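You operate a simulated robot arm through the tools that you are given. There is no shell and no other tool. Be economical: measure what you need, move in short steps, check, and stop when the job is done.

You are at the controls of a simulated robot arm. One attempt, no reset.

JOB
Wind the yellow ribbon back and take the grey spool out.
Fine: all of it back on the yellow spool; brake off to wind and on again after; small guide lever back to the black dish; grey spool in the orange tray.

It is judged by the outcome, as a careful person would: the job done as asked, and still so three seconds after it is handed in. It fails if anything else is knocked over, pushed out of place, dropped, spilled or broken.

ROBOT AND FRAMES
A 6-joint arm with a two-finger parallel gripper, fixed in place. Base frame: the origin is at the foot of the arm, x ahead of it, y to its left, z up; the work surface is at about z = 760. Lengths are in mm, angles in degrees, forces in N, time in s.
With the tool pointing down near the work surface it reaches from about 240 to 640 mm from the base axis. Its first joint turns from -66.0 to 66.0 degrees. Payload 2.7 kg.
Tool frame: the origin (TCP) lies between the finger pads and is the grasp point; the fingertips stand 23 mm ahead of it; z points along the fingers, y is the line along which they close. Largest opening 94 mm; finger width 38, thickness 10; the body of the gripper, 54 by 96 mm, starts 39 mm behind the TCP.
Orientation is told as [roll, pitch, yaw] about the base's x, y, z axes, in that order, counted from this pose: with the fingers straight down and closing along the base's y, the tool's x points along the base's -x, its y along +y and its z along -z.

CONTROLS
- The arm moves only by the tool send_rows. Its argument "increments" is a list of rows, each a list of 7 numbers: the gripper command, from -1 (shut) to 1 (fully open), values between in proportion, then the shift along the tool's x, y, z in mm, then the turn, a rotation vector about the tool's x, y, z in degrees. In form: [[gripper, tx, ty, tz, rx, ry, rz], ...]. A call has 1 to 20 rows; each row shifts and turns the commanded pose from where the row before left it, along the tool's axes as they then stand. Each row takes 0.2 s and may step no farther than 50 mm and 8.6 degrees from the row before; otherwise, or with a gripper value out of range, the whole call is refused. A pose out of reach is approached as far as the arm can. The call stops where the force on the tool passes 40 N (or 10 N more than at its start, if that is more) or the arm is blocked; 0.2 s more then pass. Each finger travels about 45 mm/s and halts on what it meets, pressing with about 25 N; the grip force reading is that of the motor and also rises with nothing between the fingers. The clock runs only during rows and for 0.2 s after the last one: add rows that do not move to give the fingers time. The reply holds the time, the measured pose of the TCP, the force on the tool along the base axes, the opening and the grip force, in the units named above and with some noise.
- Cameras (640 x 400 px; columns grow to the right, rows downward): "scene" is fixed at [80.4, -434.8, 1403.9]; the picture's right is [0.74, -0.67, 0.00], its down [-0.38, -0.41, -0.83] and it looks along [0.56, 0.61, -0.56] (base axes); focal length 357 px, centre (320, 200). "wrist" rides on the gripper at [86, 16, -75] in the tool frame; the picture's right is [-0.18, 0.98, 0.00], its down [-0.58, -0.11, -0.81] and it looks along [-0.79, -0.15, 0.59] (tool axes); focal length 243 px, centre (320, 200). There is no depth. A picture from a camera that has moved, and an enlarged one, comes with that camera's place and axes in the base frame and with its lens.
- get_image(camera): a new picture of that camera. It takes no simulated time.
- enlarge(camera, box): a new picture of the part [left, top, right, bottom] of that camera's present view, enlarged. It takes no simulated time.
- sign_off(): hands the job in; it is judged then, once.

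Go step by step. Nothing tells you positions but the pictures and the camera data: compare them with the known pose of the tool, close in by small moves and look again before you grip or let go. The budget is 120 turns and 84 pictures, counting those below and the enlarged ones. Unless the task says otherwise, let go and move clear before handing in, and close with one line.

The tools are called after "Emit:" by a JSON object that holds its "method" and its "body". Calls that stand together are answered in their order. send_rows: Moves the arm, as the interface text tells. Its arguments: {"type":"object","properties":{"increments":{"type":"array"}},"required":["increments"]} The other tools are called the same way: get_image (camera) takes a picture; enlarge (camera, box) takes an enlarged picture of a part of a camera's view; sign_off () hands the job in.

At the start:

```text
t: 0.0
tool_pos: [342.7, 141.7, 1078.7]
tcp_rot: [0.0, 0.0, 0.0]
ft_force: [0.1, -0.9, -0.1]
finger_gap: 93.9
finger_force: 0.0
```

scene: 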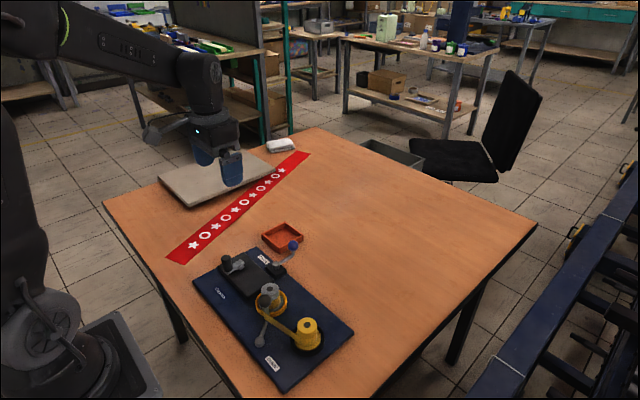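
wrist: 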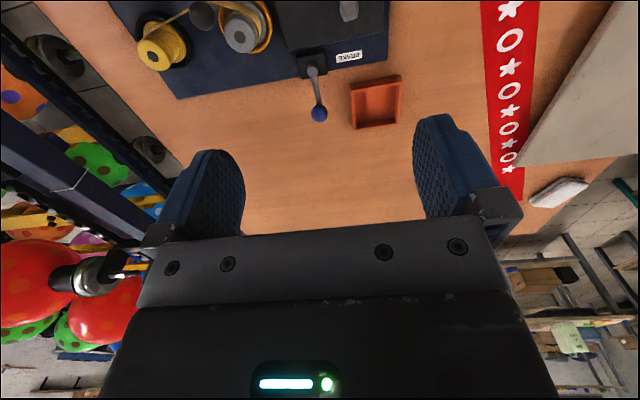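

I see a blue board with a yellow spool, a grey spool, a guide lever, a brake lever with a blue ball knob and an orange tray. I'll enlarge the view to read the details.

Emit:
{"method": "enlarge", "body": {"camera": "scene", "box": [190, 210, 360, 390]}}

Emit:
{"method": "enlarge", "body": {"camera": "wrist", "box": [120, 0, 420, 140]}}

```text
2.22 times, centred on (275, 300) of scene
camera zoom: at [80.4, -434.8, 1403.9], right [0.74, -0.67, 0.0], down [-0.38, -0.41, -0.83], along [0.56, 0.61, -0.56], focal length 792 px, centre (420, -22)
```

zoom: 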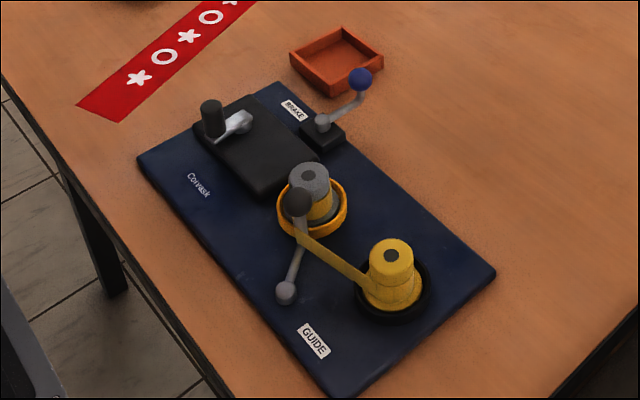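

```text
2.13 times, centred on (270, 70) of wrist
camera zoom: at [254.9, 158.1, 1153.1], right [0.18, 0.98, 0.0], down [0.58, -0.11, 0.81], along [0.79, -0.15, -0.59], focal length 518 px, centre (427, 477)
```

zoom: 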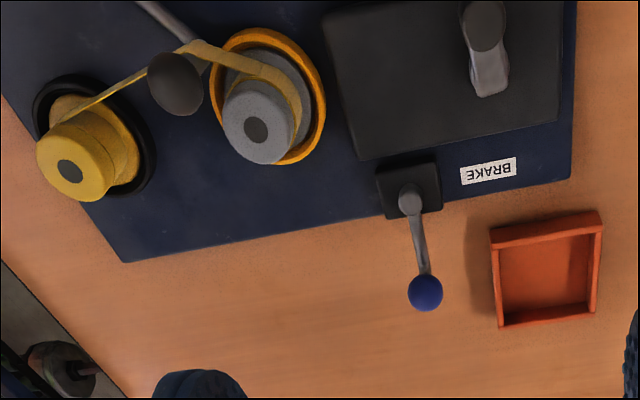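

The guide and brake mechanisms need a closer look. I'll shift the arm and tilt the wrist camera downwards over the board.

Emit:
{"method": "send_rows", "body": {"increments": [[1, 0, -30, 0, 0, 0, 0], [1, 0, -30, 0, 0, 0, 0], [1, 0, -30, 0, 0, 0, 0], [1, 0, -30, 0, 0, 0, 0], [1, 0, 0, 0, 0, 8, 0], [1, 0, 0, 0, 0, 8, 0], [1, 0, 0, 0, 0, 8, 0], [1, 0, 0, 0, 0, 8, 0], [1, 0, 0, 0, 0, 0, 0], [1, 0, 0, 0, 0, 0, 0]]}}

Emit:
{"method": "get_image", "body": {"camera": "wrist"}}

```text
t: 2.2
tool_pos: [341.7, 20.7, 1079.3]
tcp_rot: [0.0, 32.1, 0.0]
ft_force: [-0.1, 1.4, 0.3]
finger_gap: 94.1
finger_force: 0.0
```

```text
79 pictures are left
camera wrist: at [307.9, 37.8, 1187.4], right [0.16, 0.98, -0.1], down [0.92, -0.11, 0.37], along [0.36, -0.15, -0.92], focal length 243 px, centre (320, 200)
```

wrist: 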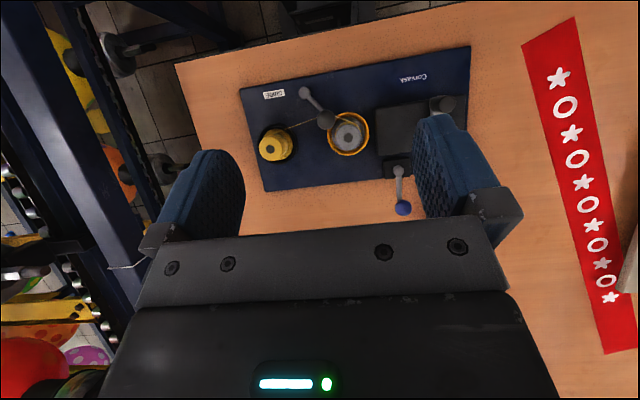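

The board shows clearly from above. I'll get closer for detail.

Emit:
{"method": "send_rows", "body": {"increments": [[1, -21.2, 0, 33.9, 0, 0, 0], [1, -21.2, 0, 33.9, 0, 0, 0], [1, -21.2, 0, 33.9, 0, 0, 0], [1, -21.2, 0, 33.9, 0, 0, 0], [1, 25, 0, 16, 0, 0, 0], [1, 25, 0, 16, 0, 0, 0], [1, 0, 0, 0, 0, 0, 0], [1, 0, 0, 0, 0, 0, 0]]}}

Emit:
{"method": "get_image", "body": {"camera": "wrist"}}

```text
t: 4.0
tool_pos: [281.4, 22.4, 917.0]
tcp_rot: [0.0, 32.0, 0.0]
ft_force: [0.5, 0.1, -0.7]
finger_gap: 93.9
finger_force: 0.0
```

```text
78 pictures are left
camera wrist: at [248.1, 39.2, 1025.5], right [0.16, 0.98, -0.1], down [0.92, -0.11, 0.38], along [0.36, -0.15, -0.92], focal length 243 px, centre (320, 200)
```

wrist: 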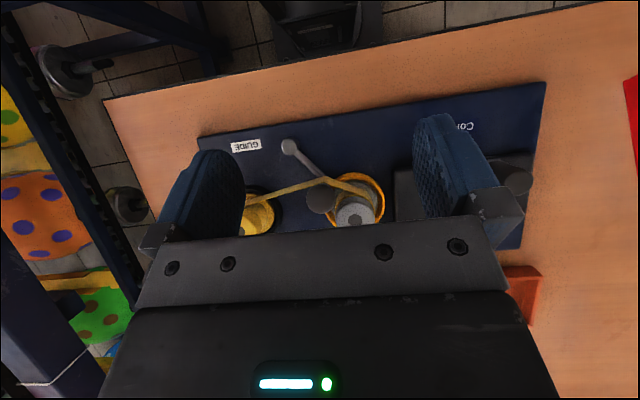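

The gripper is in the way. I'll move forward so that the board sits in the top part of the picture.

Emit:
{"method": "send_rows", "body": {"increments": [[1, -25.4, 0, -15.9, 0, 0, 0], [1, -25.4, 0, -15.9, 0, 0, 0], [1, -25.4, 0, -15.9, 0, 0, 0], [1, 0, 0, 0, 0, 0, 0], [1, 0, 0, 0, 0, 0, 0]]}}

Emit:
{"method": "enlarge", "body": {"camera": "wrist", "box": [180, 0, 500, 200]}}

Emit:
{"method": "enlarge", "body": {"camera": "scene", "box": [215, 240, 345, 321]}}

Emit:
{"method": "enlarge", "body": {"camera": "scene", "box": [235, 280, 335, 380]}}

```text
t: 5.2
tool_pos: [373.0, 21.2, 917.1]
tcp_rot: [0.1, 32.0, 0.0]
ft_force: [-0.1, -0.3, 0.1]
finger_gap: 94.1
finger_force: 0.1
```

```text
2.00 times, centred on (340, 100) of wrist
camera zoom: at [338.5, 38.3, 1026.0], right [0.16, 0.98, -0.1], down [0.92, -0.11, 0.38], along [0.36, -0.15, -0.92], focal length 485 px, centre (280, 400)
```

zoom: 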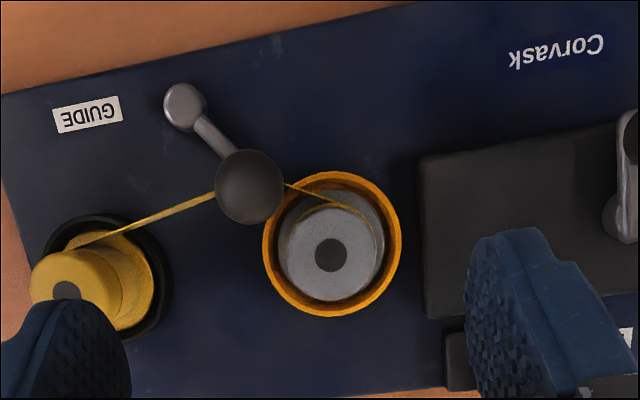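

```text
4.92 times, centred on (280, 280) of scene
camera zoom: at [80.4, -434.8, 1403.9], right [0.74, -0.67, 0.0], down [-0.38, -0.41, -0.83], along [0.56, 0.61, -0.56], focal length 1756 px, centre (517, -196)
```

zoom: 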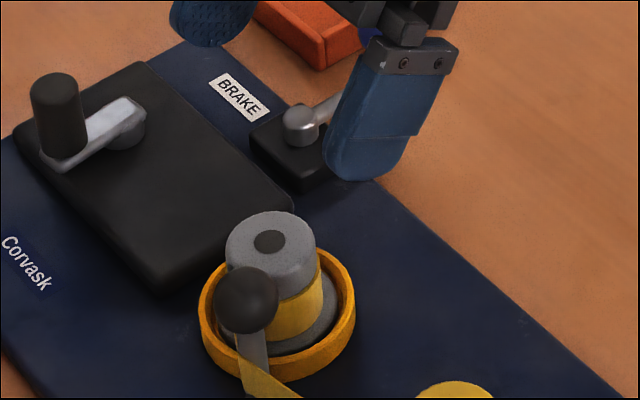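

```text
4.00 times, centred on (285, 330) of scene
camera zoom: at [80.4, -434.8, 1403.9], right [0.74, -0.67, 0.0], down [-0.38, -0.41, -0.83], along [0.56, 0.61, -0.56], focal length 1426 px, centre (460, -320)
```

zoom: 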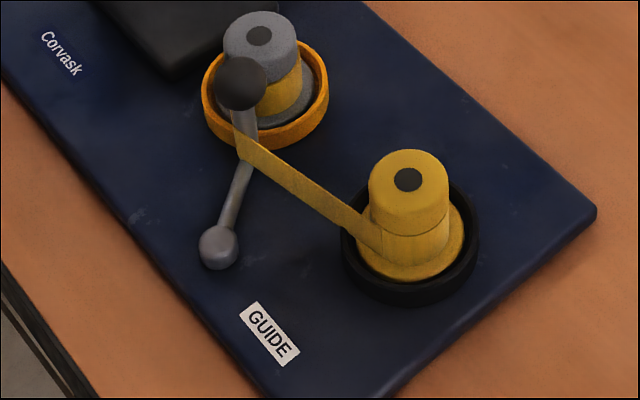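

I can see it all now: a gearbox with a crank (black handle), a brake lever, and a guide lever whose black ball sits by the orange dish. I'll look at the crank and brake from closer in.

Emit:
{"method": "send_rows", "body": {"increments": [[1, 0, 40, 0, 0, 0, 0], [1, 0, 40, 0, 0, 0, 0], [1, 0, 30, 0, 0, 0, 0], [1, -25.4, 0, -15.9, 0, 0, 0], [1, -25.4, 0, -15.9, 0, 0, 0], [1, 0, 0, 0, 0, 0, 0], [1, 0, 0, 0, 0, 0, 0]]}}

Emit:
{"method": "enlarge", "body": {"camera": "wrist", "box": [180, 0, 500, 200]}}

Emit:
{"method": "enlarge", "body": {"camera": "scene", "box": [215, 240, 345, 321]}}

```text
t: 6.8
tool_pos: [430.0, 132.4, 920.2]
tcp_rot: [0.0, 32.1, 0.0]
ft_force: [-0.5, -0.1, -0.6]
finger_gap: 93.9
finger_force: 0.0
```

```text
2.00 times, centred on (340, 100) of wrist
camera zoom: at [396.3, 148.4, 1027.8], right [0.16, 0.98, -0.1], down [0.92, -0.11, 0.38], along [0.36, -0.15, -0.92], focal length 485 px, centre (280, 400)
```

zoom: 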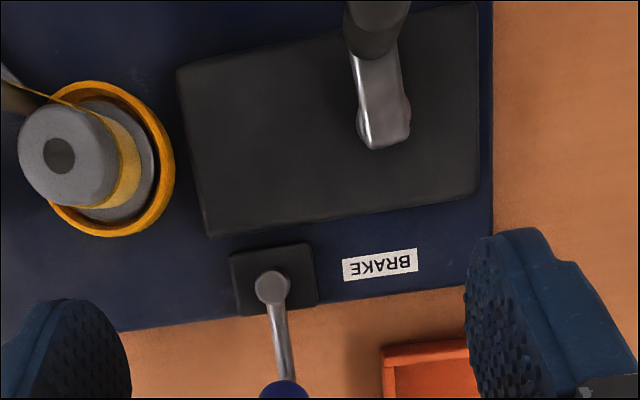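

```text
4.92 times, centred on (280, 280) of scene
camera zoom: at [80.4, -434.8, 1403.9], right [0.74, -0.67, 0.0], down [-0.38, -0.41, -0.83], along [0.56, 0.61, -0.56], focal length 1756 px, centre (517, -196)
```

zoom: 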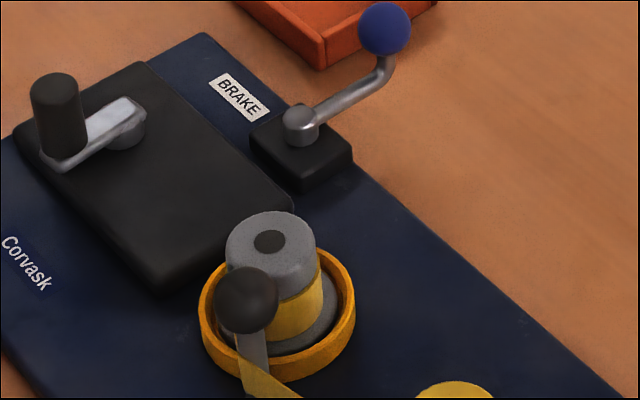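

The crank hub is at about (372,172) and its handle at about (336,172). The brake knob is at about (487,114,803). I'll straighten the tool and hover over the brake knob.

Emit:
{"method": "send_rows", "body": {"increments": [[0.06, 0, 0, 0, 0, -8, 0], [0.06, 0, 0, 0, 0, -8, 0], [0.06, 0, 0, 0, 0, -8, 0], [0.06, 0, 0, 0, 0, -8, 0], [0.06, -28, -9, 10, 0, 0, 0], [0.06, -28, -9, 10, 0, 0, 0], [0.06, 0, 0, 30, 0, 0, 0], [0.06, 0, 0, 20, 0, 0, 0], [0.06, 0, 0, 0, 0, 0, 0], [0.06, 0, 0, 0, 0, 0, 0]]}}

Emit:
{"method": "get_image", "body": {"camera": "wrist"}}

Emit:
{"method": "enlarge", "body": {"camera": "scene", "box": [215, 200, 345, 281]}}

```text
t: 9.0
tool_pos: [489.6, 113.2, 848.9]
tcp_rot: [0.0, 0.0, 0.1]
ft_force: [-0.2, 0.1, -0.7]
finger_gap: 49.9
finger_force: 0.1
```

```text
72 pictures are left
camera wrist: at [402.0, 129.0, 921.9], right [0.18, 0.98, 0.0], down [0.58, -0.11, 0.81], along [0.79, -0.15, -0.59], focal length 243 px, centre (320, 200)
```

wrist: 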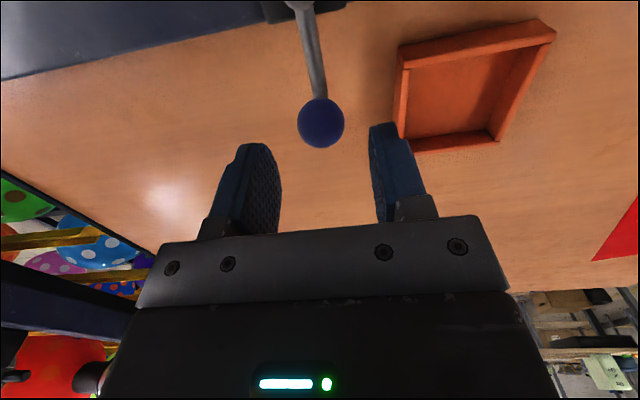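

```text
4.92 times, centred on (280, 240) of scene
camera zoom: at [80.4, -434.8, 1403.9], right [0.74, -0.67, 0.0], down [-0.38, -0.41, -0.83], along [0.56, 0.61, -0.56], focal length 1756 px, centre (517, 1)
```

zoom: 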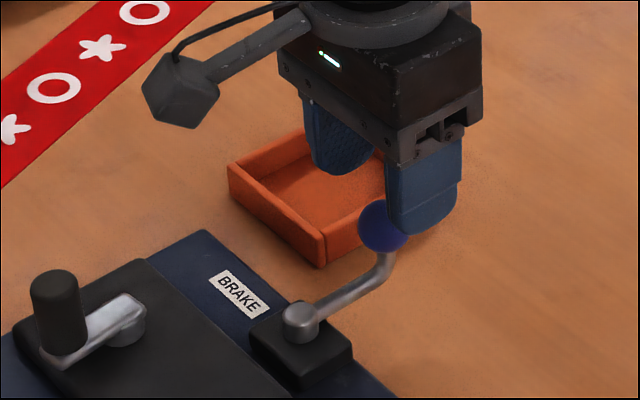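

The knob is between the fingers in plan, at (487,113.5,803). I'll go down, grip it and try a small move towards -y.

Emit:
{"method": "send_rows", "body": {"increments": [[0.06, 2, 0, 20, 0, 0, 0], [0.06, 0, 0, 18, 0, 0, 0], [-0.3, 0, 0, 0, 0, 0, 0], [-0.5, 0, 0, 0, 0, 0, 0], [-0.6, 0, 0, 0, 0, 0, 0], [-0.6, 0, 0, 0, 0, 0, 0]]}}

Emit:
{"method": "get_image", "body": {"camera": "wrist"}}

```text
t: 10.4
tool_pos: [487.6, 112.0, 810.2]
tcp_rot: [0.0, 0.0, 0.0]
ft_force: [0.6, 1.6, 0.2]
finger_gap: 27.1
finger_force: 24.8
```

```text
70 pictures are left
camera wrist: at [400.1, 129.4, 884.5], right [0.18, 0.98, 0.0], down [0.58, -0.11, 0.81], along [0.79, -0.15, -0.59], focal length 243 px, centre (320, 200)
```

wrist: 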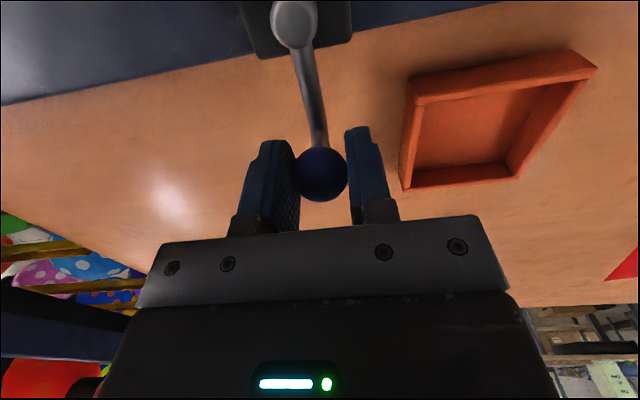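

The knob is gripped at a 27 mm gap. Next is a gentle test towards -y.

Emit:
{"method": "send_rows", "body": {"increments": [[-0.6, 0, -3, 0, 0, 0, 0], [-0.6, 0, -3, 0, 0, 0, 0], [-0.6, 0, -3, 0, 0, 0, 0], [-0.6, 0, -3, 0, 0, 0, 0]]}}

```text
t: 11.4
tool_pos: [487.0, 100.6, 811.5]
tcp_rot: [-0.1, -0.1, 0.0]
ft_force: [1.1, 5.3, 0.9]
finger_gap: 27.4
finger_force: 24.8
```

It moves that way with light resistance. I'll carry on along the arc.

Emit:
{"method": "send_rows", "body": {"increments": [[-0.6, 1.5, -3.5, 0, 0, 0, 0], [-0.6, 1.5, -3.5, 0, 0, 0, 0], [-0.6, 2, -4, 0, 0, 0, 0], [-0.6, 2, -4, 0, 0, 0, 0], [-0.6, 3, -4, 0, 0, 0, 0], [-0.6, 3, -4, 0, 0, 0, 0]]}}

Emit:
{"method": "get_image", "body": {"camera": "wrist"}}

```text
t: 12.8
tool_pos: [473.0, 77.9, 811.1]
tcp_rot: [0.0, -0.1, 0.0]
ft_force: [2.8, 5.2, 4.3]
finger_gap: 27.2
finger_force: 25.1
```

```text
69 pictures are left
camera wrist: at [386.5, 95.1, 884.7], right [0.18, 0.98, 0.0], down [0.58, -0.11, 0.81], along [0.79, -0.15, -0.59], focal length 243 px, centre (320, 200)
```

wrist: 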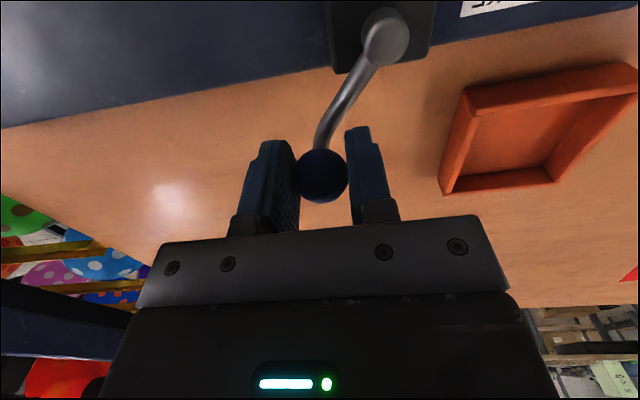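

Emit:
{"method": "send_rows", "body": {"increments": [[-0.6, 3, -3.5, 0, 0, 0, 0], [-0.6, 3.5, -3.5, 0, 0, 0, 0], [-0.6, 3.5, -3, 0, 0, 0, 0], [-0.6, 4, -2.5, 0, 0, 0, 0], [-0.6, 4, -2.2, 0, 0, 0, 0]]}}

Emit:
{"method": "get_image", "body": {"camera": "wrist"}}

```text
t: 14.0
tool_pos: [456.8, 66.2, 811.9]
tcp_rot: [0.1, -0.4, 0.2]
ft_force: [11.6, 30.5, 4.2]
finger_gap: 32.2
finger_force: 15.9
```

```text
68 pictures are left
camera wrist: at [370.2, 82.9, 885.3], right [0.18, 0.98, 0.0], down [0.58, -0.11, 0.81], along [0.8, -0.14, -0.59], focal length 243 px, centre (320, 200)
```

wrist: 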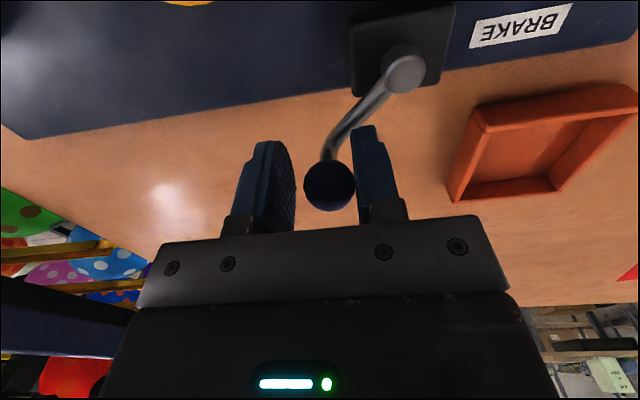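

The lever hit its stop at about -45° from where it started. I'll open the fingers, rise and look at it.

Emit:
{"method": "send_rows", "body": {"increments": [[-0.1, 0, 3, 0, 0, 0, 0], [0.06, 0, 0, 0, 0, 0, 0], [0.06, 0, 0, 0, 0, 0, 0], [0.06, 0, 0, -30, 0, 0, 0], [0.06, 0, 0, -40, 0, 0, 0], [0.06, 40, 0, -10, 0, 0, 0], [0.06, 40, 40, 0, 0, 0, 0], [0.06, 40, 40, 0, 0, 0, 0], [0.06, 0, 20, 0, 0, 0, 0], [0.06, 0, 0, 0, 0, 0, 0]]}}

Emit:
{"method": "get_image", "body": {"camera": "wrist"}}

Emit:
{"method": "enlarge", "body": {"camera": "scene", "box": [200, 230, 360, 380]}}

```text
refused: row 7 steps farther than a row can; nothing moved
```

```text
67 pictures are left
camera wrist: at [370.2, 82.9, 885.3], right [0.18, 0.98, 0.0], down [0.58, -0.11, 0.81], along [0.8, -0.14, -0.59], focal length 243 px, centre (320, 200)
```

wrist: 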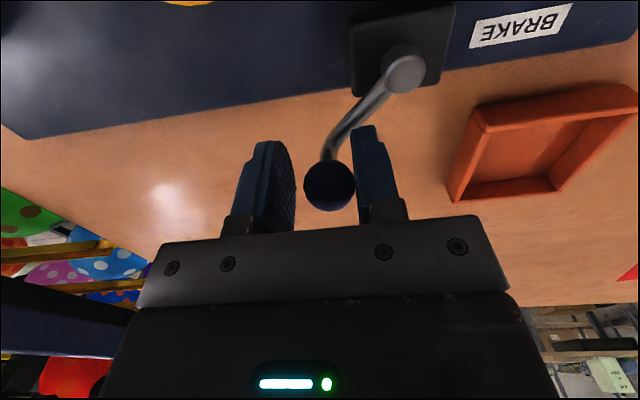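

```text
2.67 times, centred on (280, 305) of scene
camera zoom: at [80.6, -434.1, 1404.1], right [0.74, -0.67, 0.0], down [-0.38, -0.42, -0.83], along [0.56, 0.61, -0.56], focal length 951 px, centre (427, -80)
```

zoom: 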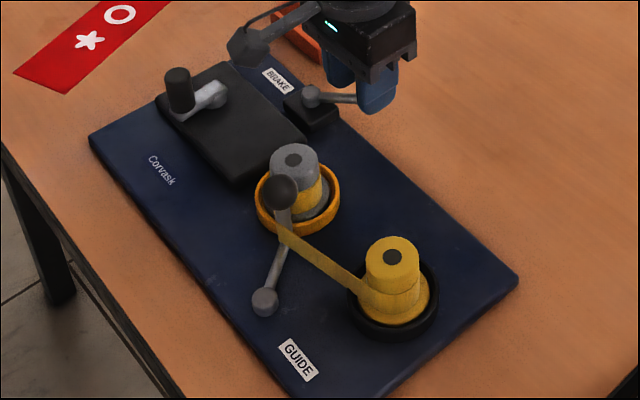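

Emit:
{"method": "send_rows", "body": {"increments": [[-0.1, 0, 3, 0, 0, 0, 0], [0.06, 0, 0, 0, 0, 0, 0], [0.06, 0, 0, 0, 0, 0, 0], [0.06, 0, 0, -30, 0, 0, 0], [0.06, 0, 0, -40, 0, 0, 0], [0.06, 30, 25, -10, 0, 0, 0], [0.06, 30, 25, 0, 0, 0, 0], [0.06, 30, 25, 0, 0, 0, 0], [0.06, 15, 25, 0, 0, 0, 0], [0.06, 0, 0, 0, 0, 0, 0], [0.06, 0, 0, 0, 0, 0, 0]]}}

Emit:
{"method": "get_image", "body": {"camera": "wrist"}}

Emit:
{"method": "enlarge", "body": {"camera": "scene", "box": [200, 230, 360, 380]}}

```text
t: 16.4
tool_pos: [349.7, 164.8, 889.8]
tcp_rot: [0.0, 0.1, 0.0]
ft_force: [0.5, 0.1, 0.1]
finger_gap: 49.8
finger_force: 0.0
```

```text
65 pictures are left
camera wrist: at [262.8, 181.8, 965.5], right [0.18, 0.98, 0.0], down [0.58, -0.11, 0.81], along [0.79, -0.15, -0.59], focal length 243 px, centre (320, 200)
```

wrist: 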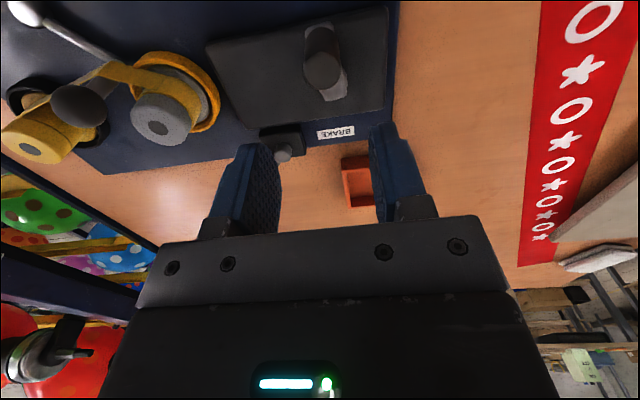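

```text
2.67 times, centred on (280, 305) of scene
camera zoom: at [80.4, -434.7, 1403.9], right [0.74, -0.67, 0.0], down [-0.38, -0.41, -0.83], along [0.56, 0.61, -0.56], focal length 951 px, centre (427, -80)
```

zoom: 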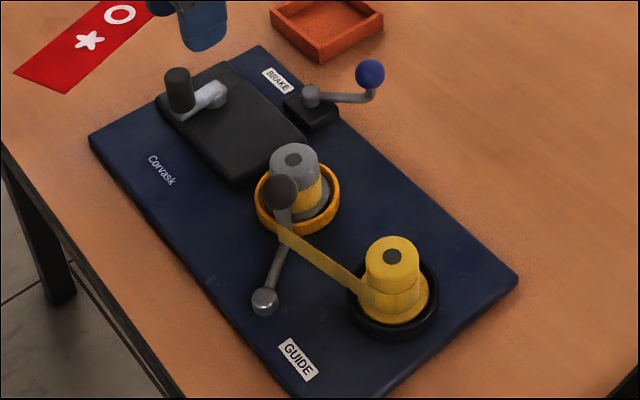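

The crank handle axis is at about (335.5,170.5) with its top at about z=812, and the hub is at about (369,172). I'll descend around the handle, keeping above the crank arm.

Emit:
{"method": "send_rows", "body": {"increments": [[0.06, 14, 6, 20, 0, 0, 0], [0.06, 0, 0, 25, 0, 0, 0], [0.06, 0, 0, 0, 0, 0, 0], [0.06, 0, 0, 0, 0, 0, 0]]}}

Emit:
{"method": "get_image", "body": {"camera": "wrist"}}

Emit:
{"method": "enlarge", "body": {"camera": "scene", "box": [190, 210, 290, 290]}}

```text
t: 17.4
tool_pos: [335.3, 172.2, 846.0]
tcp_rot: [0.0, 0.1, 0.0]
ft_force: [0.7, -0.6, 1.1]
finger_gap: 49.8
finger_force: 0.1
```

```text
63 pictures are left
camera wrist: at [249.4, 188.7, 919.5], right [0.18, 0.98, 0.0], down [0.58, -0.11, 0.81], along [0.79, -0.15, -0.59], focal length 243 px, centre (320, 200)
```

wrist: 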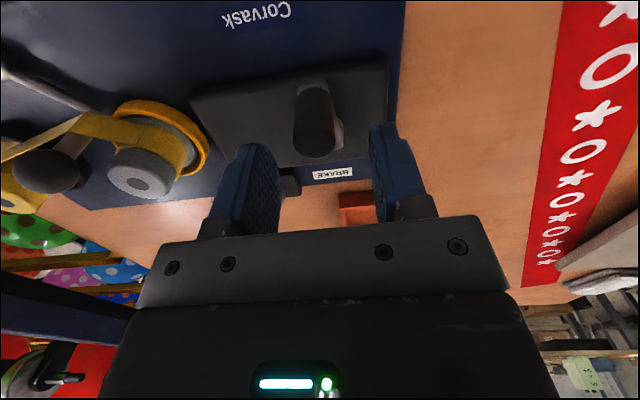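

```text
5.00 times, centred on (240, 250) of scene
camera zoom: at [80.4, -434.8, 1403.9], right [0.74, -0.67, 0.0], down [-0.38, -0.41, -0.83], along [0.56, 0.61, -0.56], focal length 1783 px, centre (720, -50)
```

zoom: 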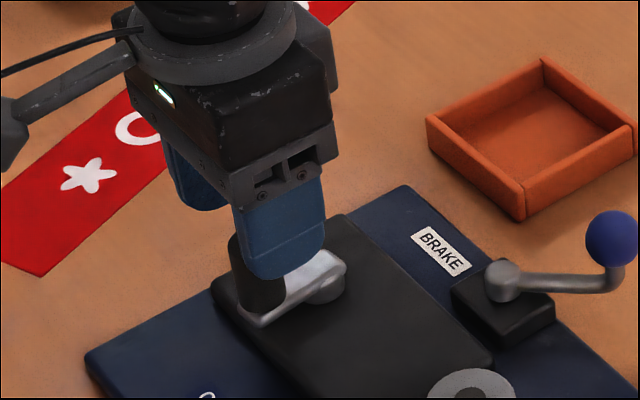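

The handle is at (337,171). I'll go down to z≈818 and close.

Emit:
{"method": "send_rows", "body": {"increments": [[0.06, -1.5, -1, 14, 0, 0, 0], [0.06, 0, 0, 14, 0, 0, 0], [-0.3, 0, 0, 0, 0, 0, 0], [-0.6, 0, 0, 0, 0, 0, 0], [-0.7, 0, 0, 0, 0, 0, 0], [-0.7, 0, 0, 0, 0, 0, 0]]}}

Emit:
{"method": "enlarge", "body": {"camera": "wrist", "box": [180, 50, 460, 240]}}

Emit:
{"method": "enlarge", "body": {"camera": "scene", "box": [190, 210, 290, 290]}}

```text
t: 18.8
tool_pos: [338.3, 171.7, 818.7]
tcp_rot: [0.0, 0.1, -0.1]
ft_force: [0.0, 0.8, 0.0]
finger_gap: 22.5
finger_force: 24.7
```

```text
2.11 times, centred on (320, 145) of wrist
camera zoom: at [251.4, 188.6, 891.9], right [0.18, 0.98, 0.0], down [0.58, -0.11, 0.81], along [0.79, -0.15, -0.59], focal length 511 px, centre (320, 316)
```

zoom: 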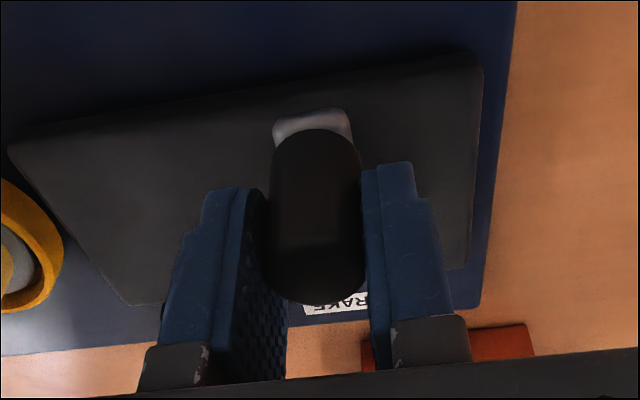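

```text
5.00 times, centred on (240, 250) of scene
camera zoom: at [80.4, -434.7, 1403.9], right [0.74, -0.67, 0.0], down [-0.38, -0.41, -0.83], along [0.56, 0.61, -0.56], focal length 1783 px, centre (720, -50)
```

zoom: 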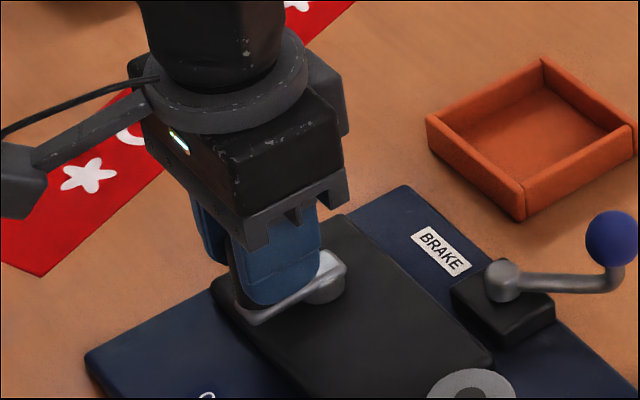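

The handle is gripped at 22.5 mm. By the tangent geometry, counter-clockwise should take up the yellow spool. I'll test with a small arc of 30°.

Emit:
{"method": "send_rows", "body": {"increments": [[-0.7, -0.5, -5.7, 0, 0, 0, 0], [-0.7, -1.5, -5.6, 0, 0, 0, 0], [-0.7, -2.4, -5.2, 0, 0, 0, 0], [-0.7, 0, 0, 0, 0, 0, 0]]}}

Emit:
{"method": "get_image", "body": {"camera": "wrist"}}

Emit:
{"method": "enlarge", "body": {"camera": "scene", "box": [215, 270, 335, 370]}}

```text
t: 19.8
tool_pos: [343.5, 155.6, 818.5]
tcp_rot: [0.2, -0.1, -0.1]
ft_force: [4.9, 3.8, -1.2]
finger_gap: 22.6
finger_force: 24.6
```

```text
59 pictures are left
camera wrist: at [256.1, 172.1, 891.8], right [0.18, 0.98, 0.0], down [0.58, -0.11, 0.81], along [0.79, -0.15, -0.59], focal length 243 px, centre (320, 200)
```

wrist: 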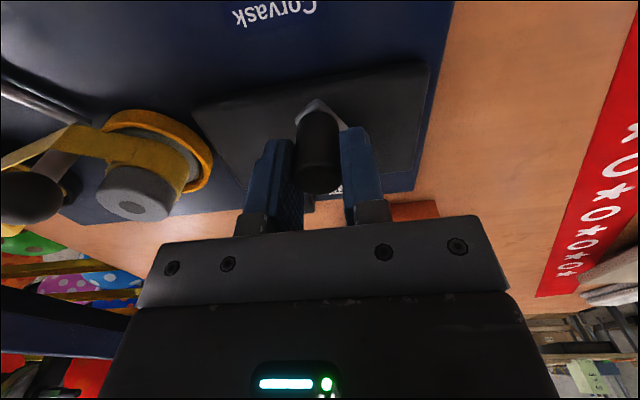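

```text
4.00 times, centred on (275, 320) of scene
camera zoom: at [80.5, -434.7, 1404.0], right [0.74, -0.67, 0.0], down [-0.38, -0.41, -0.83], along [0.56, 0.61, -0.56], focal length 1426 px, centre (500, -280)
```

zoom: 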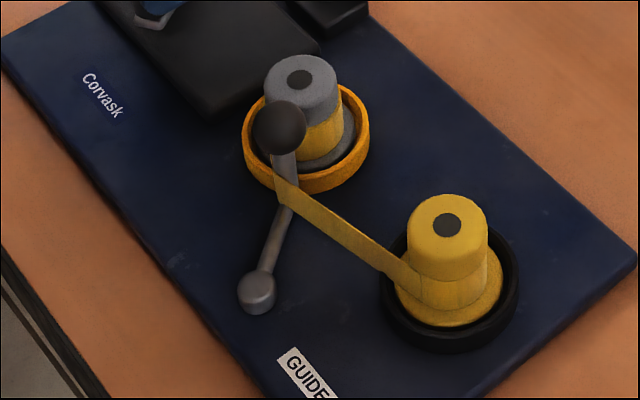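

It turns freely. I'll continue the arc a further 60° and check force and position to refine the centre.

Emit:
{"method": "send_rows", "body": {"increments": [[-0.7, -3.3, -4.7, 0, 0, 0, 0], [-0.7, -4.1, -4.1, 0, 0, 0, 0], [-0.7, -4.7, -3.3, 0, 0, 0, 0], [-0.7, -5.2, -2.4, 0, 0, 0, 0], [-0.7, -5.6, -1.5, 0, 0, 0, 0], [-0.7, -5.7, -0.5, 0, 0, 0, 0], [-0.7, 0, 0, 0, 0, 0, 0]]}}

```text
t: 21.4
tool_pos: [370.0, 141.1, 819.3]
tcp_rot: [0.0, -0.2, 0.0]
ft_force: [-0.9, 29.8, 0.1]
finger_gap: 22.4
finger_force: 25.0
```

The lateral force shows a smaller radius. I refine the centre to about (368,171.5) with R≈30.2 and continue to 360°.

Emit:
{"method": "send_rows", "body": {"increments": [[-0.7, -2.2, 3.3, 0, 0, 0, 0], [-0.7, -5.1, 1.3, 0, 0, 0, 0], [-0.7, -4.8, 2.2, 0, 0, 0, 0], [-0.7, -4.3, 3.1, 0, 0, 0, 0], [-0.7, -3.7, 3.7, 0, 0, 0, 0], [-0.7, -3.1, 4.3, 0, 0, 0, 0], [-0.7, -2.2, 4.8, 0, 0, 0, 0], [-0.7, -1.3, 5.1, 0, 0, 0, 0], [-0.7, -0.5, 5.2, 0, 0, 0, 0], [-0.7, 0, 0, 0, 0, 0, 0]]}}

Emit:
{"method": "enlarge", "body": {"camera": "scene", "box": [215, 270, 335, 370]}}

```text
t: 23.6
tool_pos: [398.1, 173.9, 817.8]
tcp_rot: [0.1, -0.2, 0.0]
ft_force: [19.1, 0.9, 1.2]
finger_gap: 22.2
finger_force: 24.5
```

```text
4.00 times, centred on (275, 320) of scene
camera zoom: at [80.9, -434.7, 1403.9], right [0.74, -0.67, 0.0], down [-0.38, -0.41, -0.83], along [0.56, 0.61, -0.56], focal length 1426 px, centre (500, -280)
```

zoom: 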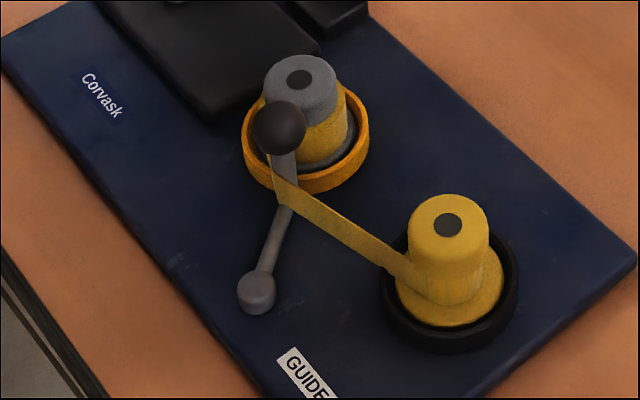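

The grey pack looks fuller now, so counter-clockwise feeds the grey spool, which is the wrong way. I'll reverse to clockwise and bring the handle back to the 180° start.

Emit:
{"method": "send_rows", "body": {"increments": [[-0.7, -1.3, -4.4, 0, 0, 0, 0], [-0.7, 1.36, -5.08, 0, 0, 0, 0], [-0.7, 2.22, -4.77, 0, 0, 0, 0], [-0.7, 3.02, -4.31, 0, 0, 0, 0], [-0.7, 3.72, -3.72, 0, 0, 0, 0], [-0.7, 4.31, -3.02, 0, 0, 0, 0], [-0.7, 4.77, -2.22, 0, 0, 0, 0], [-0.7, 5.08, -1.36, 0, 0, 0, 0], [-0.7, 5.24, -0.46, 0, 0, 0, 0], [-0.7, 0, 0, 0, 0, 0, 0]]}}

```text
t: 25.8
tool_pos: [367.3, 139.3, 817.8]
tcp_rot: [-0.1, 0.3, 0.0]
ft_force: [0.8, -20.9, 6.8]
finger_gap: 22.0
finger_force: 25.5
```

Emit:
{"method": "send_rows", "body": {"increments": [[-0.7, 6.2, -1.0, 0, 0, 0, 0], [-0.7, 5.16, 1.38, 0, 0, 0, 0], [-0.7, 4.84, 2.26, 0, 0, 0, 0], [-0.7, 4.37, 3.06, 0, 0, 0, 0], [-0.7, 3.78, 3.78, 0, 0, 0, 0], [-0.7, 3.06, 4.37, 0, 0, 0, 0], [-0.7, 2.26, 4.84, 0, 0, 0, 0], [-0.7, 1.38, 5.16, 0, 0, 0, 0], [-0.7, 0.47, 5.32, 0, 0, 0, 0], [-0.7, 0, 0, 0, 0, 0, 0]]}}

Emit:
{"method": "enlarge", "body": {"camera": "scene", "box": [215, 270, 335, 370]}}

```text
t: 28.0
tool_pos: [335.0, 170.9, 816.0]
tcp_rot: [-0.1, 0.3, 0.0]
ft_force: [-22.9, -1.0, 0.0]
finger_gap: 22.1
finger_force: 24.7
```

```text
4.00 times, centred on (275, 320) of scene
camera zoom: at [80.0, -434.7, 1404.0], right [0.74, -0.67, 0.0], down [-0.38, -0.41, -0.83], along [0.56, 0.61, -0.56], focal length 1426 px, centre (500, -280)
```

zoom: 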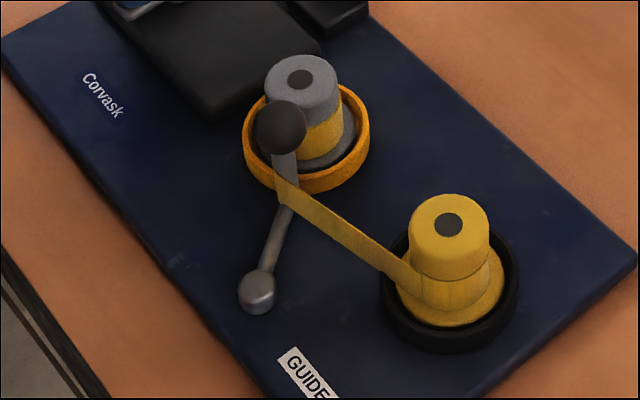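

The grey pack is thinner again, so clockwise is right. My refined circle is centre (366.6,171.8) and R≈31.3, and I'll continue clockwise.

Emit:
{"method": "send_rows", "body": {"increments": [[-0.7, 1.0, 6.2, 0, 0, 0, 0], [-0.7, -1.41, 5.27, 0, 0, 0, 0], [-0.7, -2.31, 4.95, 0, 0, 0, 0], [-0.7, -3.13, 4.47, 0, 0, 0, 0], [-0.7, -3.86, 3.86, 0, 0, 0, 0], [-0.7, -4.47, 3.13, 0, 0, 0, 0], [-0.7, -4.95, 2.31, 0, 0, 0, 0], [-0.7, -5.27, 1.41, 0, 0, 0, 0], [-0.7, -5.44, 0.48, 0, 0, 0, 0]]}}

```text
t: 30.0
tool_pos: [369.5, 205.8, 818.3]
tcp_rot: [0.1, -0.1, 0.0]
ft_force: [0.5, 17.6, 0.6]
finger_gap: 22.1
finger_force: 24.8
```

Emit:
{"method": "send_rows", "body": {"increments": [[-0.7, -5.5, 0.55, 0, 0, 0, 0], [-0.7, -5.36, -1.44, 0, 0, 0, 0], [-0.7, -5.03, -2.35, 0, 0, 0, 0], [-0.7, -4.55, -3.18, 0, 0, 0, 0], [-0.7, -3.92, -3.92, 0, 0, 0, 0], [-0.7, -3.18, -4.55, 0, 0, 0, 0], [-0.7, -2.35, -5.03, 0, 0, 0, 0], [-0.7, -1.44, -5.36, 0, 0, 0, 0], [-0.7, -0.48, -5.53, 0, 0, 0, 0], [-0.7, 0.48, -5.53, 0, 0, 0, 0], [-0.7, 1.44, -5.36, 0, 0, 0, 0], [-0.7, 2.35, -5.03, 0, 0, 0, 0], [-0.7, 3.18, -4.55, 0, 0, 0, 0], [-0.7, 3.92, -3.92, 0, 0, 0, 0], [-0.7, 4.55, -3.18, 0, 0, 0, 0], [-0.7, 5.03, -2.35, 0, 0, 0, 0], [-0.7, 5.36, -1.44, 0, 0, 0, 0], [-0.7, 5.53, -0.48, 0, 0, 0, 0]]}}

Emit:
{"method": "enlarge", "body": {"camera": "scene", "box": [215, 270, 335, 370]}}

```text
t: 33.8
tool_pos: [366.7, 140.9, 817.6]
tcp_rot: [-0.2, 0.2, 0.0]
ft_force: [0.8, -18.3, 21.5]
finger_gap: 22.4
finger_force: 25.2
```

```text
4.00 times, centred on (275, 320) of scene
camera zoom: at [80.1, -435.3, 1403.8], right [0.74, -0.67, 0.0], down [-0.38, -0.41, -0.83], along [0.56, 0.61, -0.56], focal length 1426 px, centre (500, -280)
```

zoom: 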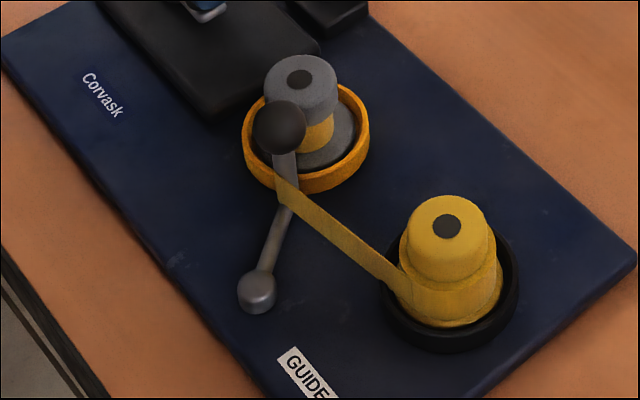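

It's working well and about a turn is left. I'll keep going clockwise and raise by 1 mm to relieve the upward force.

Emit:
{"method": "send_rows", "body": {"increments": [[-0.7, 5.6, -0.6, -1, 0, 0, 0], [-0.7, 5.45, 1.46, 0, 0, 0, 0], [-0.7, 5.11, 2.38, 0, 0, 0, 0], [-0.7, 4.62, 3.23, 0, 0, 0, 0], [-0.7, 3.99, 3.99, 0, 0, 0, 0], [-0.7, 3.23, 4.62, 0, 0, 0, 0], [-0.7, 2.38, 5.11, 0, 0, 0, 0], [-0.7, 1.46, 5.45, 0, 0, 0, 0], [-0.7, 0.49, 5.62, 0, 0, 0, 0]]}}

Emit:
{"method": "enlarge", "body": {"camera": "scene", "box": [215, 270, 335, 370]}}

```text
t: 35.8
tool_pos: [333.9, 173.0, 818.7]
tcp_rot: [0.0, -0.1, 0.0]
ft_force: [0.9, 0.9, -8.5]
finger_gap: 22.0
finger_force: 22.6
```

```text
4.00 times, centred on (275, 320) of scene
camera zoom: at [80.5, -434.7, 1403.9], right [0.74, -0.67, 0.0], down [-0.38, -0.41, -0.83], along [0.56, 0.61, -0.56], focal length 1426 px, centre (500, -280)
```

zoom: 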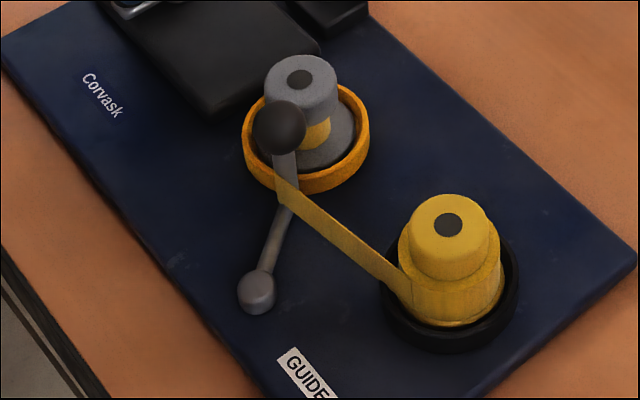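

Nearly off the grey spool. I'll do another quarter turn.

Emit:
{"method": "send_rows", "body": {"increments": [[-0.7, -0.49, 5.62, 0, 0, 0, 0], [-0.7, -1.46, 5.45, 0, 0, 0, 0], [-0.7, -2.38, 5.11, 0, 0, 0, 0], [-0.7, -3.23, 4.62, 0, 0, 0, 0], [-0.7, -3.99, 3.99, 0, 0, 0, 0], [-0.7, -4.62, 3.23, 0, 0, 0, 0], [-0.7, -5.11, 2.38, 0, 0, 0, 0], [-0.7, -5.45, 1.46, 0, 0, 0, 0], [-0.7, -5.62, 0.49, 0, 0, 0, 0]]}}

Emit:
{"method": "enlarge", "body": {"camera": "scene", "box": [215, 270, 335, 370]}}

```text
t: 37.8
tool_pos: [367.9, 205.5, 818.9]
tcp_rot: [0.0, 0.0, 0.1]
ft_force: [-0.6, -5.9, -0.3]
finger_gap: 22.3
finger_force: 25.1
```

```text
4.00 times, centred on (275, 320) of scene
camera zoom: at [80.4, -434.9, 1403.9], right [0.74, -0.67, 0.0], down [-0.38, -0.41, -0.83], along [0.56, 0.61, -0.56], focal length 1426 px, centre (500, -280)
```

zoom: 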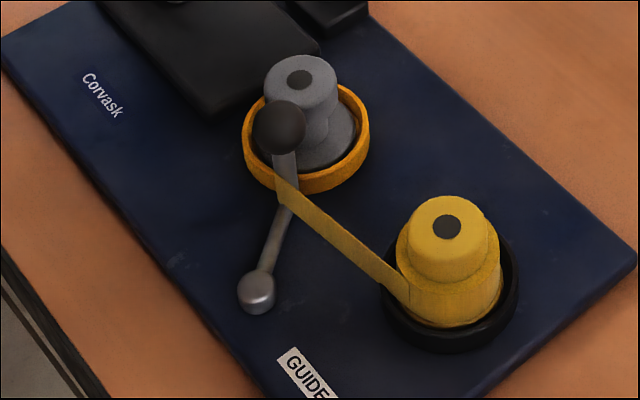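

The grey spool is almost bare, but the span to the guide remains. I'll continue another quarter turn.

Emit:
{"method": "send_rows", "body": {"increments": [[-0.7, -5.62, -0.49, 0, 0, 0, 0], [-0.7, -5.45, -1.46, 0, 0, 0, 0], [-0.7, -5.11, -2.38, 0, 0, 0, 0], [-0.7, -4.62, -3.23, 0, 0, 0, 0], [-0.7, -3.99, -3.99, 0, 0, 0, 0], [-0.7, -3.23, -4.62, 0, 0, 0, 0], [-0.7, -2.38, -5.11, 0, 0, 0, 0], [-0.7, -1.46, -5.45, 0, 0, 0, 0], [-0.7, -0.49, -5.62, 0, 0, 0, 0]]}}

Emit:
{"method": "enlarge", "body": {"camera": "scene", "box": [215, 270, 335, 370]}}

```text
t: 39.8
tool_pos: [402.5, 174.3, 818.2]
tcp_rot: [0.2, -0.2, -0.1]
ft_force: [3.7, 21.7, -9.5]
finger_gap: 21.7
finger_force: 24.6
```

```text
4.00 times, centred on (275, 320) of scene
camera zoom: at [80.6, -434.2, 1404.1], right [0.74, -0.67, 0.0], down [-0.38, -0.41, -0.83], along [0.56, 0.61, -0.56], focal length 1426 px, centre (500, -280)
```

zoom: 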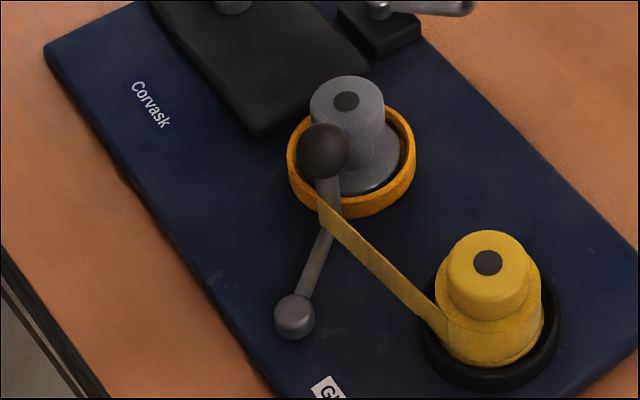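

The board has slid: the crank came to its end stop and the last moves dragged it by roughly (+10,-29) mm. I'll stop turning and measure the shift against the first picture.

Emit:
{"method": "enlarge", "body": {"camera": "scene", "box": [190, 210, 360, 390]}}

Emit:
{"method": "get_image", "body": {"camera": "scene"}}

Emit:
{"method": "get_image", "body": {"camera": "wrist"}}

```text
2.22 times, centred on (275, 300) of scene
camera zoom: at [80.6, -434.2, 1404.1], right [0.74, -0.67, 0.0], down [-0.38, -0.41, -0.83], along [0.56, 0.61, -0.56], focal length 792 px, centre (420, -22)
```

zoom: 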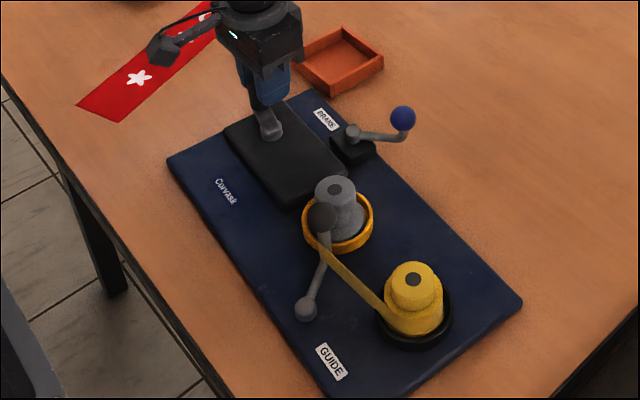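

```text
50 pictures are left
```

scene: 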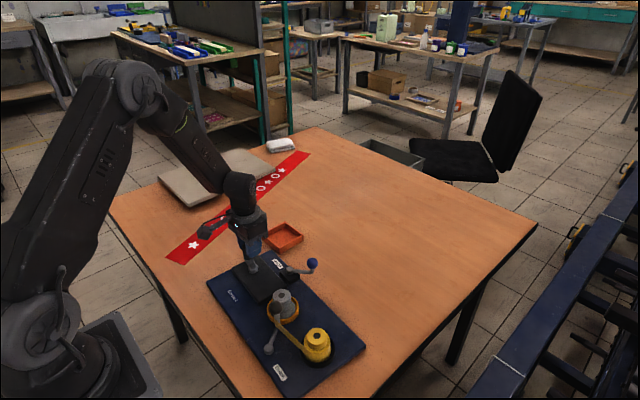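

```text
49 pictures are left
camera wrist: at [314.4, 190.3, 892.6], right [0.18, 0.98, 0.0], down [0.58, -0.11, 0.81], along [0.79, -0.15, -0.59], focal length 243 px, centre (320, 200)
```

wrist: 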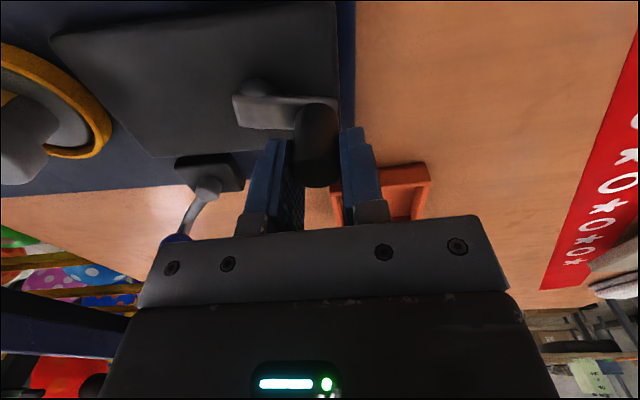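

The board has shifted by about (+9,-29) mm at its centre and turned about -5°. I'll drag it back by the crank hub: ease the crank back so the handle lies in line (θ=90°), then pull towards +y.

Emit:
{"method": "send_rows", "body": {"increments": [[-0.8, 4, 0.8, 0, 0, 0, 0], [-0.8, 4, 0.4, 0, 0, 0, 0], [-0.8, 3.5, 0.1, 0, 0, 0, 0], [-0.8, 0, 3, 0, 0, 0, 0], [-0.8, 0, 3, 0, 0, 0, 0], [-0.8, 0, 3, 0, 0, 0, 0], [-0.8, 0, 3, 0, 0, 0, 0], [-0.8, 0, 3, 0, 0, 0, 0]]}}

Emit:
{"method": "enlarge", "body": {"camera": "scene", "box": [190, 210, 360, 390]}}

```text
t: 41.6
tool_pos: [388.3, 188.1, 818.3]
tcp_rot: [-0.1, 0.2, -0.2]
ft_force: [-1.0, -26.9, -6.3]
finger_gap: 22.2
finger_force: 25.1
```

```text
2.22 times, centred on (275, 300) of scene
camera zoom: at [80.4, -435.4, 1403.7], right [0.74, -0.67, 0.0], down [-0.38, -0.41, -0.83], along [0.56, 0.61, -0.56], focal length 792 px, centre (420, -22)
```

zoom: 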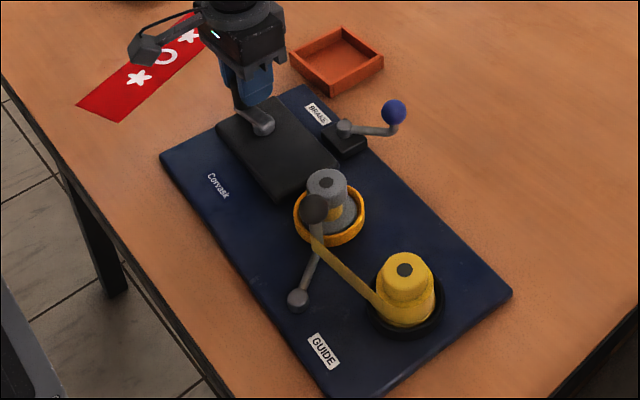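

It slides back smoothly. I'll pull another 15 mm.

Emit:
{"method": "send_rows", "body": {"increments": [[-0.8, 0, 3, 0, 0, 0, 0], [-0.8, 0, 3, 0, 0, 0, 0], [-0.8, 0, 3, 0, 0, 0, 0], [-0.8, 0, 3, 0, 0, 0, 0], [-0.8, 0, 3, 0, 0, 0, 0]]}}

Emit:
{"method": "enlarge", "body": {"camera": "scene", "box": [190, 210, 360, 390]}}

```text
t: 42.8
tool_pos: [388.2, 203.4, 819.1]
tcp_rot: [0.0, 0.0, -0.2]
ft_force: [-0.4, -28.0, -3.3]
finger_gap: 22.3
finger_force: 14.4
```

```text
2.22 times, centred on (275, 300) of scene
camera zoom: at [80.3, -435.4, 1403.7], right [0.74, -0.67, 0.0], down [-0.38, -0.41, -0.83], along [0.56, 0.61, -0.56], focal length 792 px, centre (420, -22)
```

zoom: 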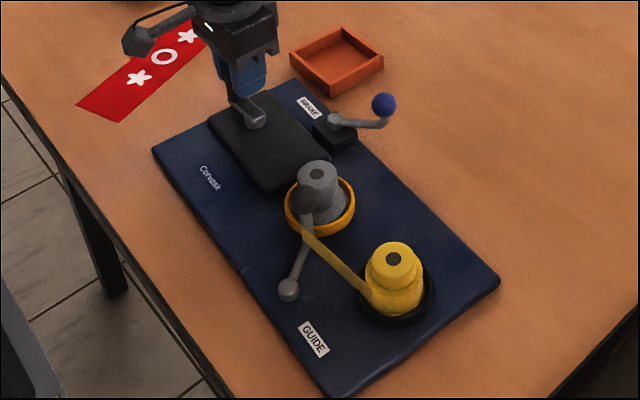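

The -y end is back in place. The crank end still needs about (-13,+7). I'll pull a little more in +y, then swing the handle to 180° and pull towards -x.

Emit:
{"method": "send_rows", "body": {"increments": [[-0.8, 0, 2.5, 0, 0, 0, 0], [-0.8, 0, 2.5, 0, 0, 0, 0], [-0.8, 0, -2, 0, 0, 0, 0], [-0.8, 5.62, -0.49, 0, 0, 0, 0], [-0.8, 5.45, -1.46, 0, 0, 0, 0], [-0.8, 5.11, -2.38, 0, 0, 0, 0], [-0.8, 4.62, -3.23, 0, 0, 0, 0], [-0.8, 3.99, -3.99, 0, 0, 0, 0], [-0.8, 3.23, -4.62, 0, 0, 0, 0], [-0.8, 2.38, -5.11, 0, 0, 0, 0], [-0.8, 1.46, -5.45, 0, 0, 0, 0], [-0.8, 0.49, -5.62, 0, 0, 0, 0], [-0.8, 3, 0, 0, 0, 0, 0], [-0.8, 3, 0, 0, 0, 0, 0], [-0.8, 3, 0, 0, 0, 0, 0]]}}

Emit:
{"method": "enlarge", "body": {"camera": "scene", "box": [190, 210, 360, 390]}}

```text
t: 46.0
tool_pos: [348.0, 173.9, 819.7]
tcp_rot: [0.1, -0.2, 0.0]
ft_force: [21.7, -0.3, -1.5]
finger_gap: 22.1
finger_force: 24.3
```

```text
2.22 times, centred on (275, 300) of scene
camera zoom: at [80.9, -434.7, 1403.9], right [0.74, -0.67, 0.0], down [-0.38, -0.41, -0.83], along [0.56, 0.61, -0.56], focal length 792 px, centre (420, -22)
```

zoom: 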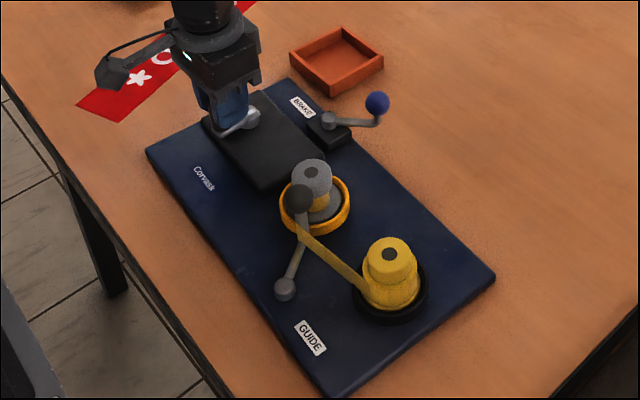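

Nearly there. I'll pull 9 mm more towards -x.

Emit:
{"method": "send_rows", "body": {"increments": [[-0.8, 3, 0, 0, 0, 0, 0], [-0.8, 3, 0, 0, 0, 0, 0], [-0.8, 3, 0, 0, 0, 0, 0]]}}

Emit:
{"method": "enlarge", "body": {"camera": "scene", "box": [190, 210, 360, 390]}}

```text
t: 46.8
tool_pos: [339.8, 174.4, 819.4]
tcp_rot: [0.0, -0.2, 0.0]
ft_force: [21.3, 0.3, -0.3]
finger_gap: 21.9
finger_force: 25.0
```

```text
2.22 times, centred on (275, 300) of scene
camera zoom: at [80.9, -434.7, 1403.9], right [0.74, -0.67, 0.0], down [-0.38, -0.41, -0.83], along [0.56, 0.61, -0.56], focal length 792 px, centre (420, -22)
```

zoom: 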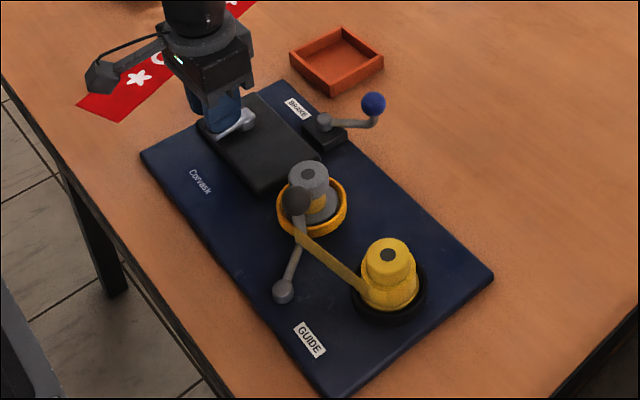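

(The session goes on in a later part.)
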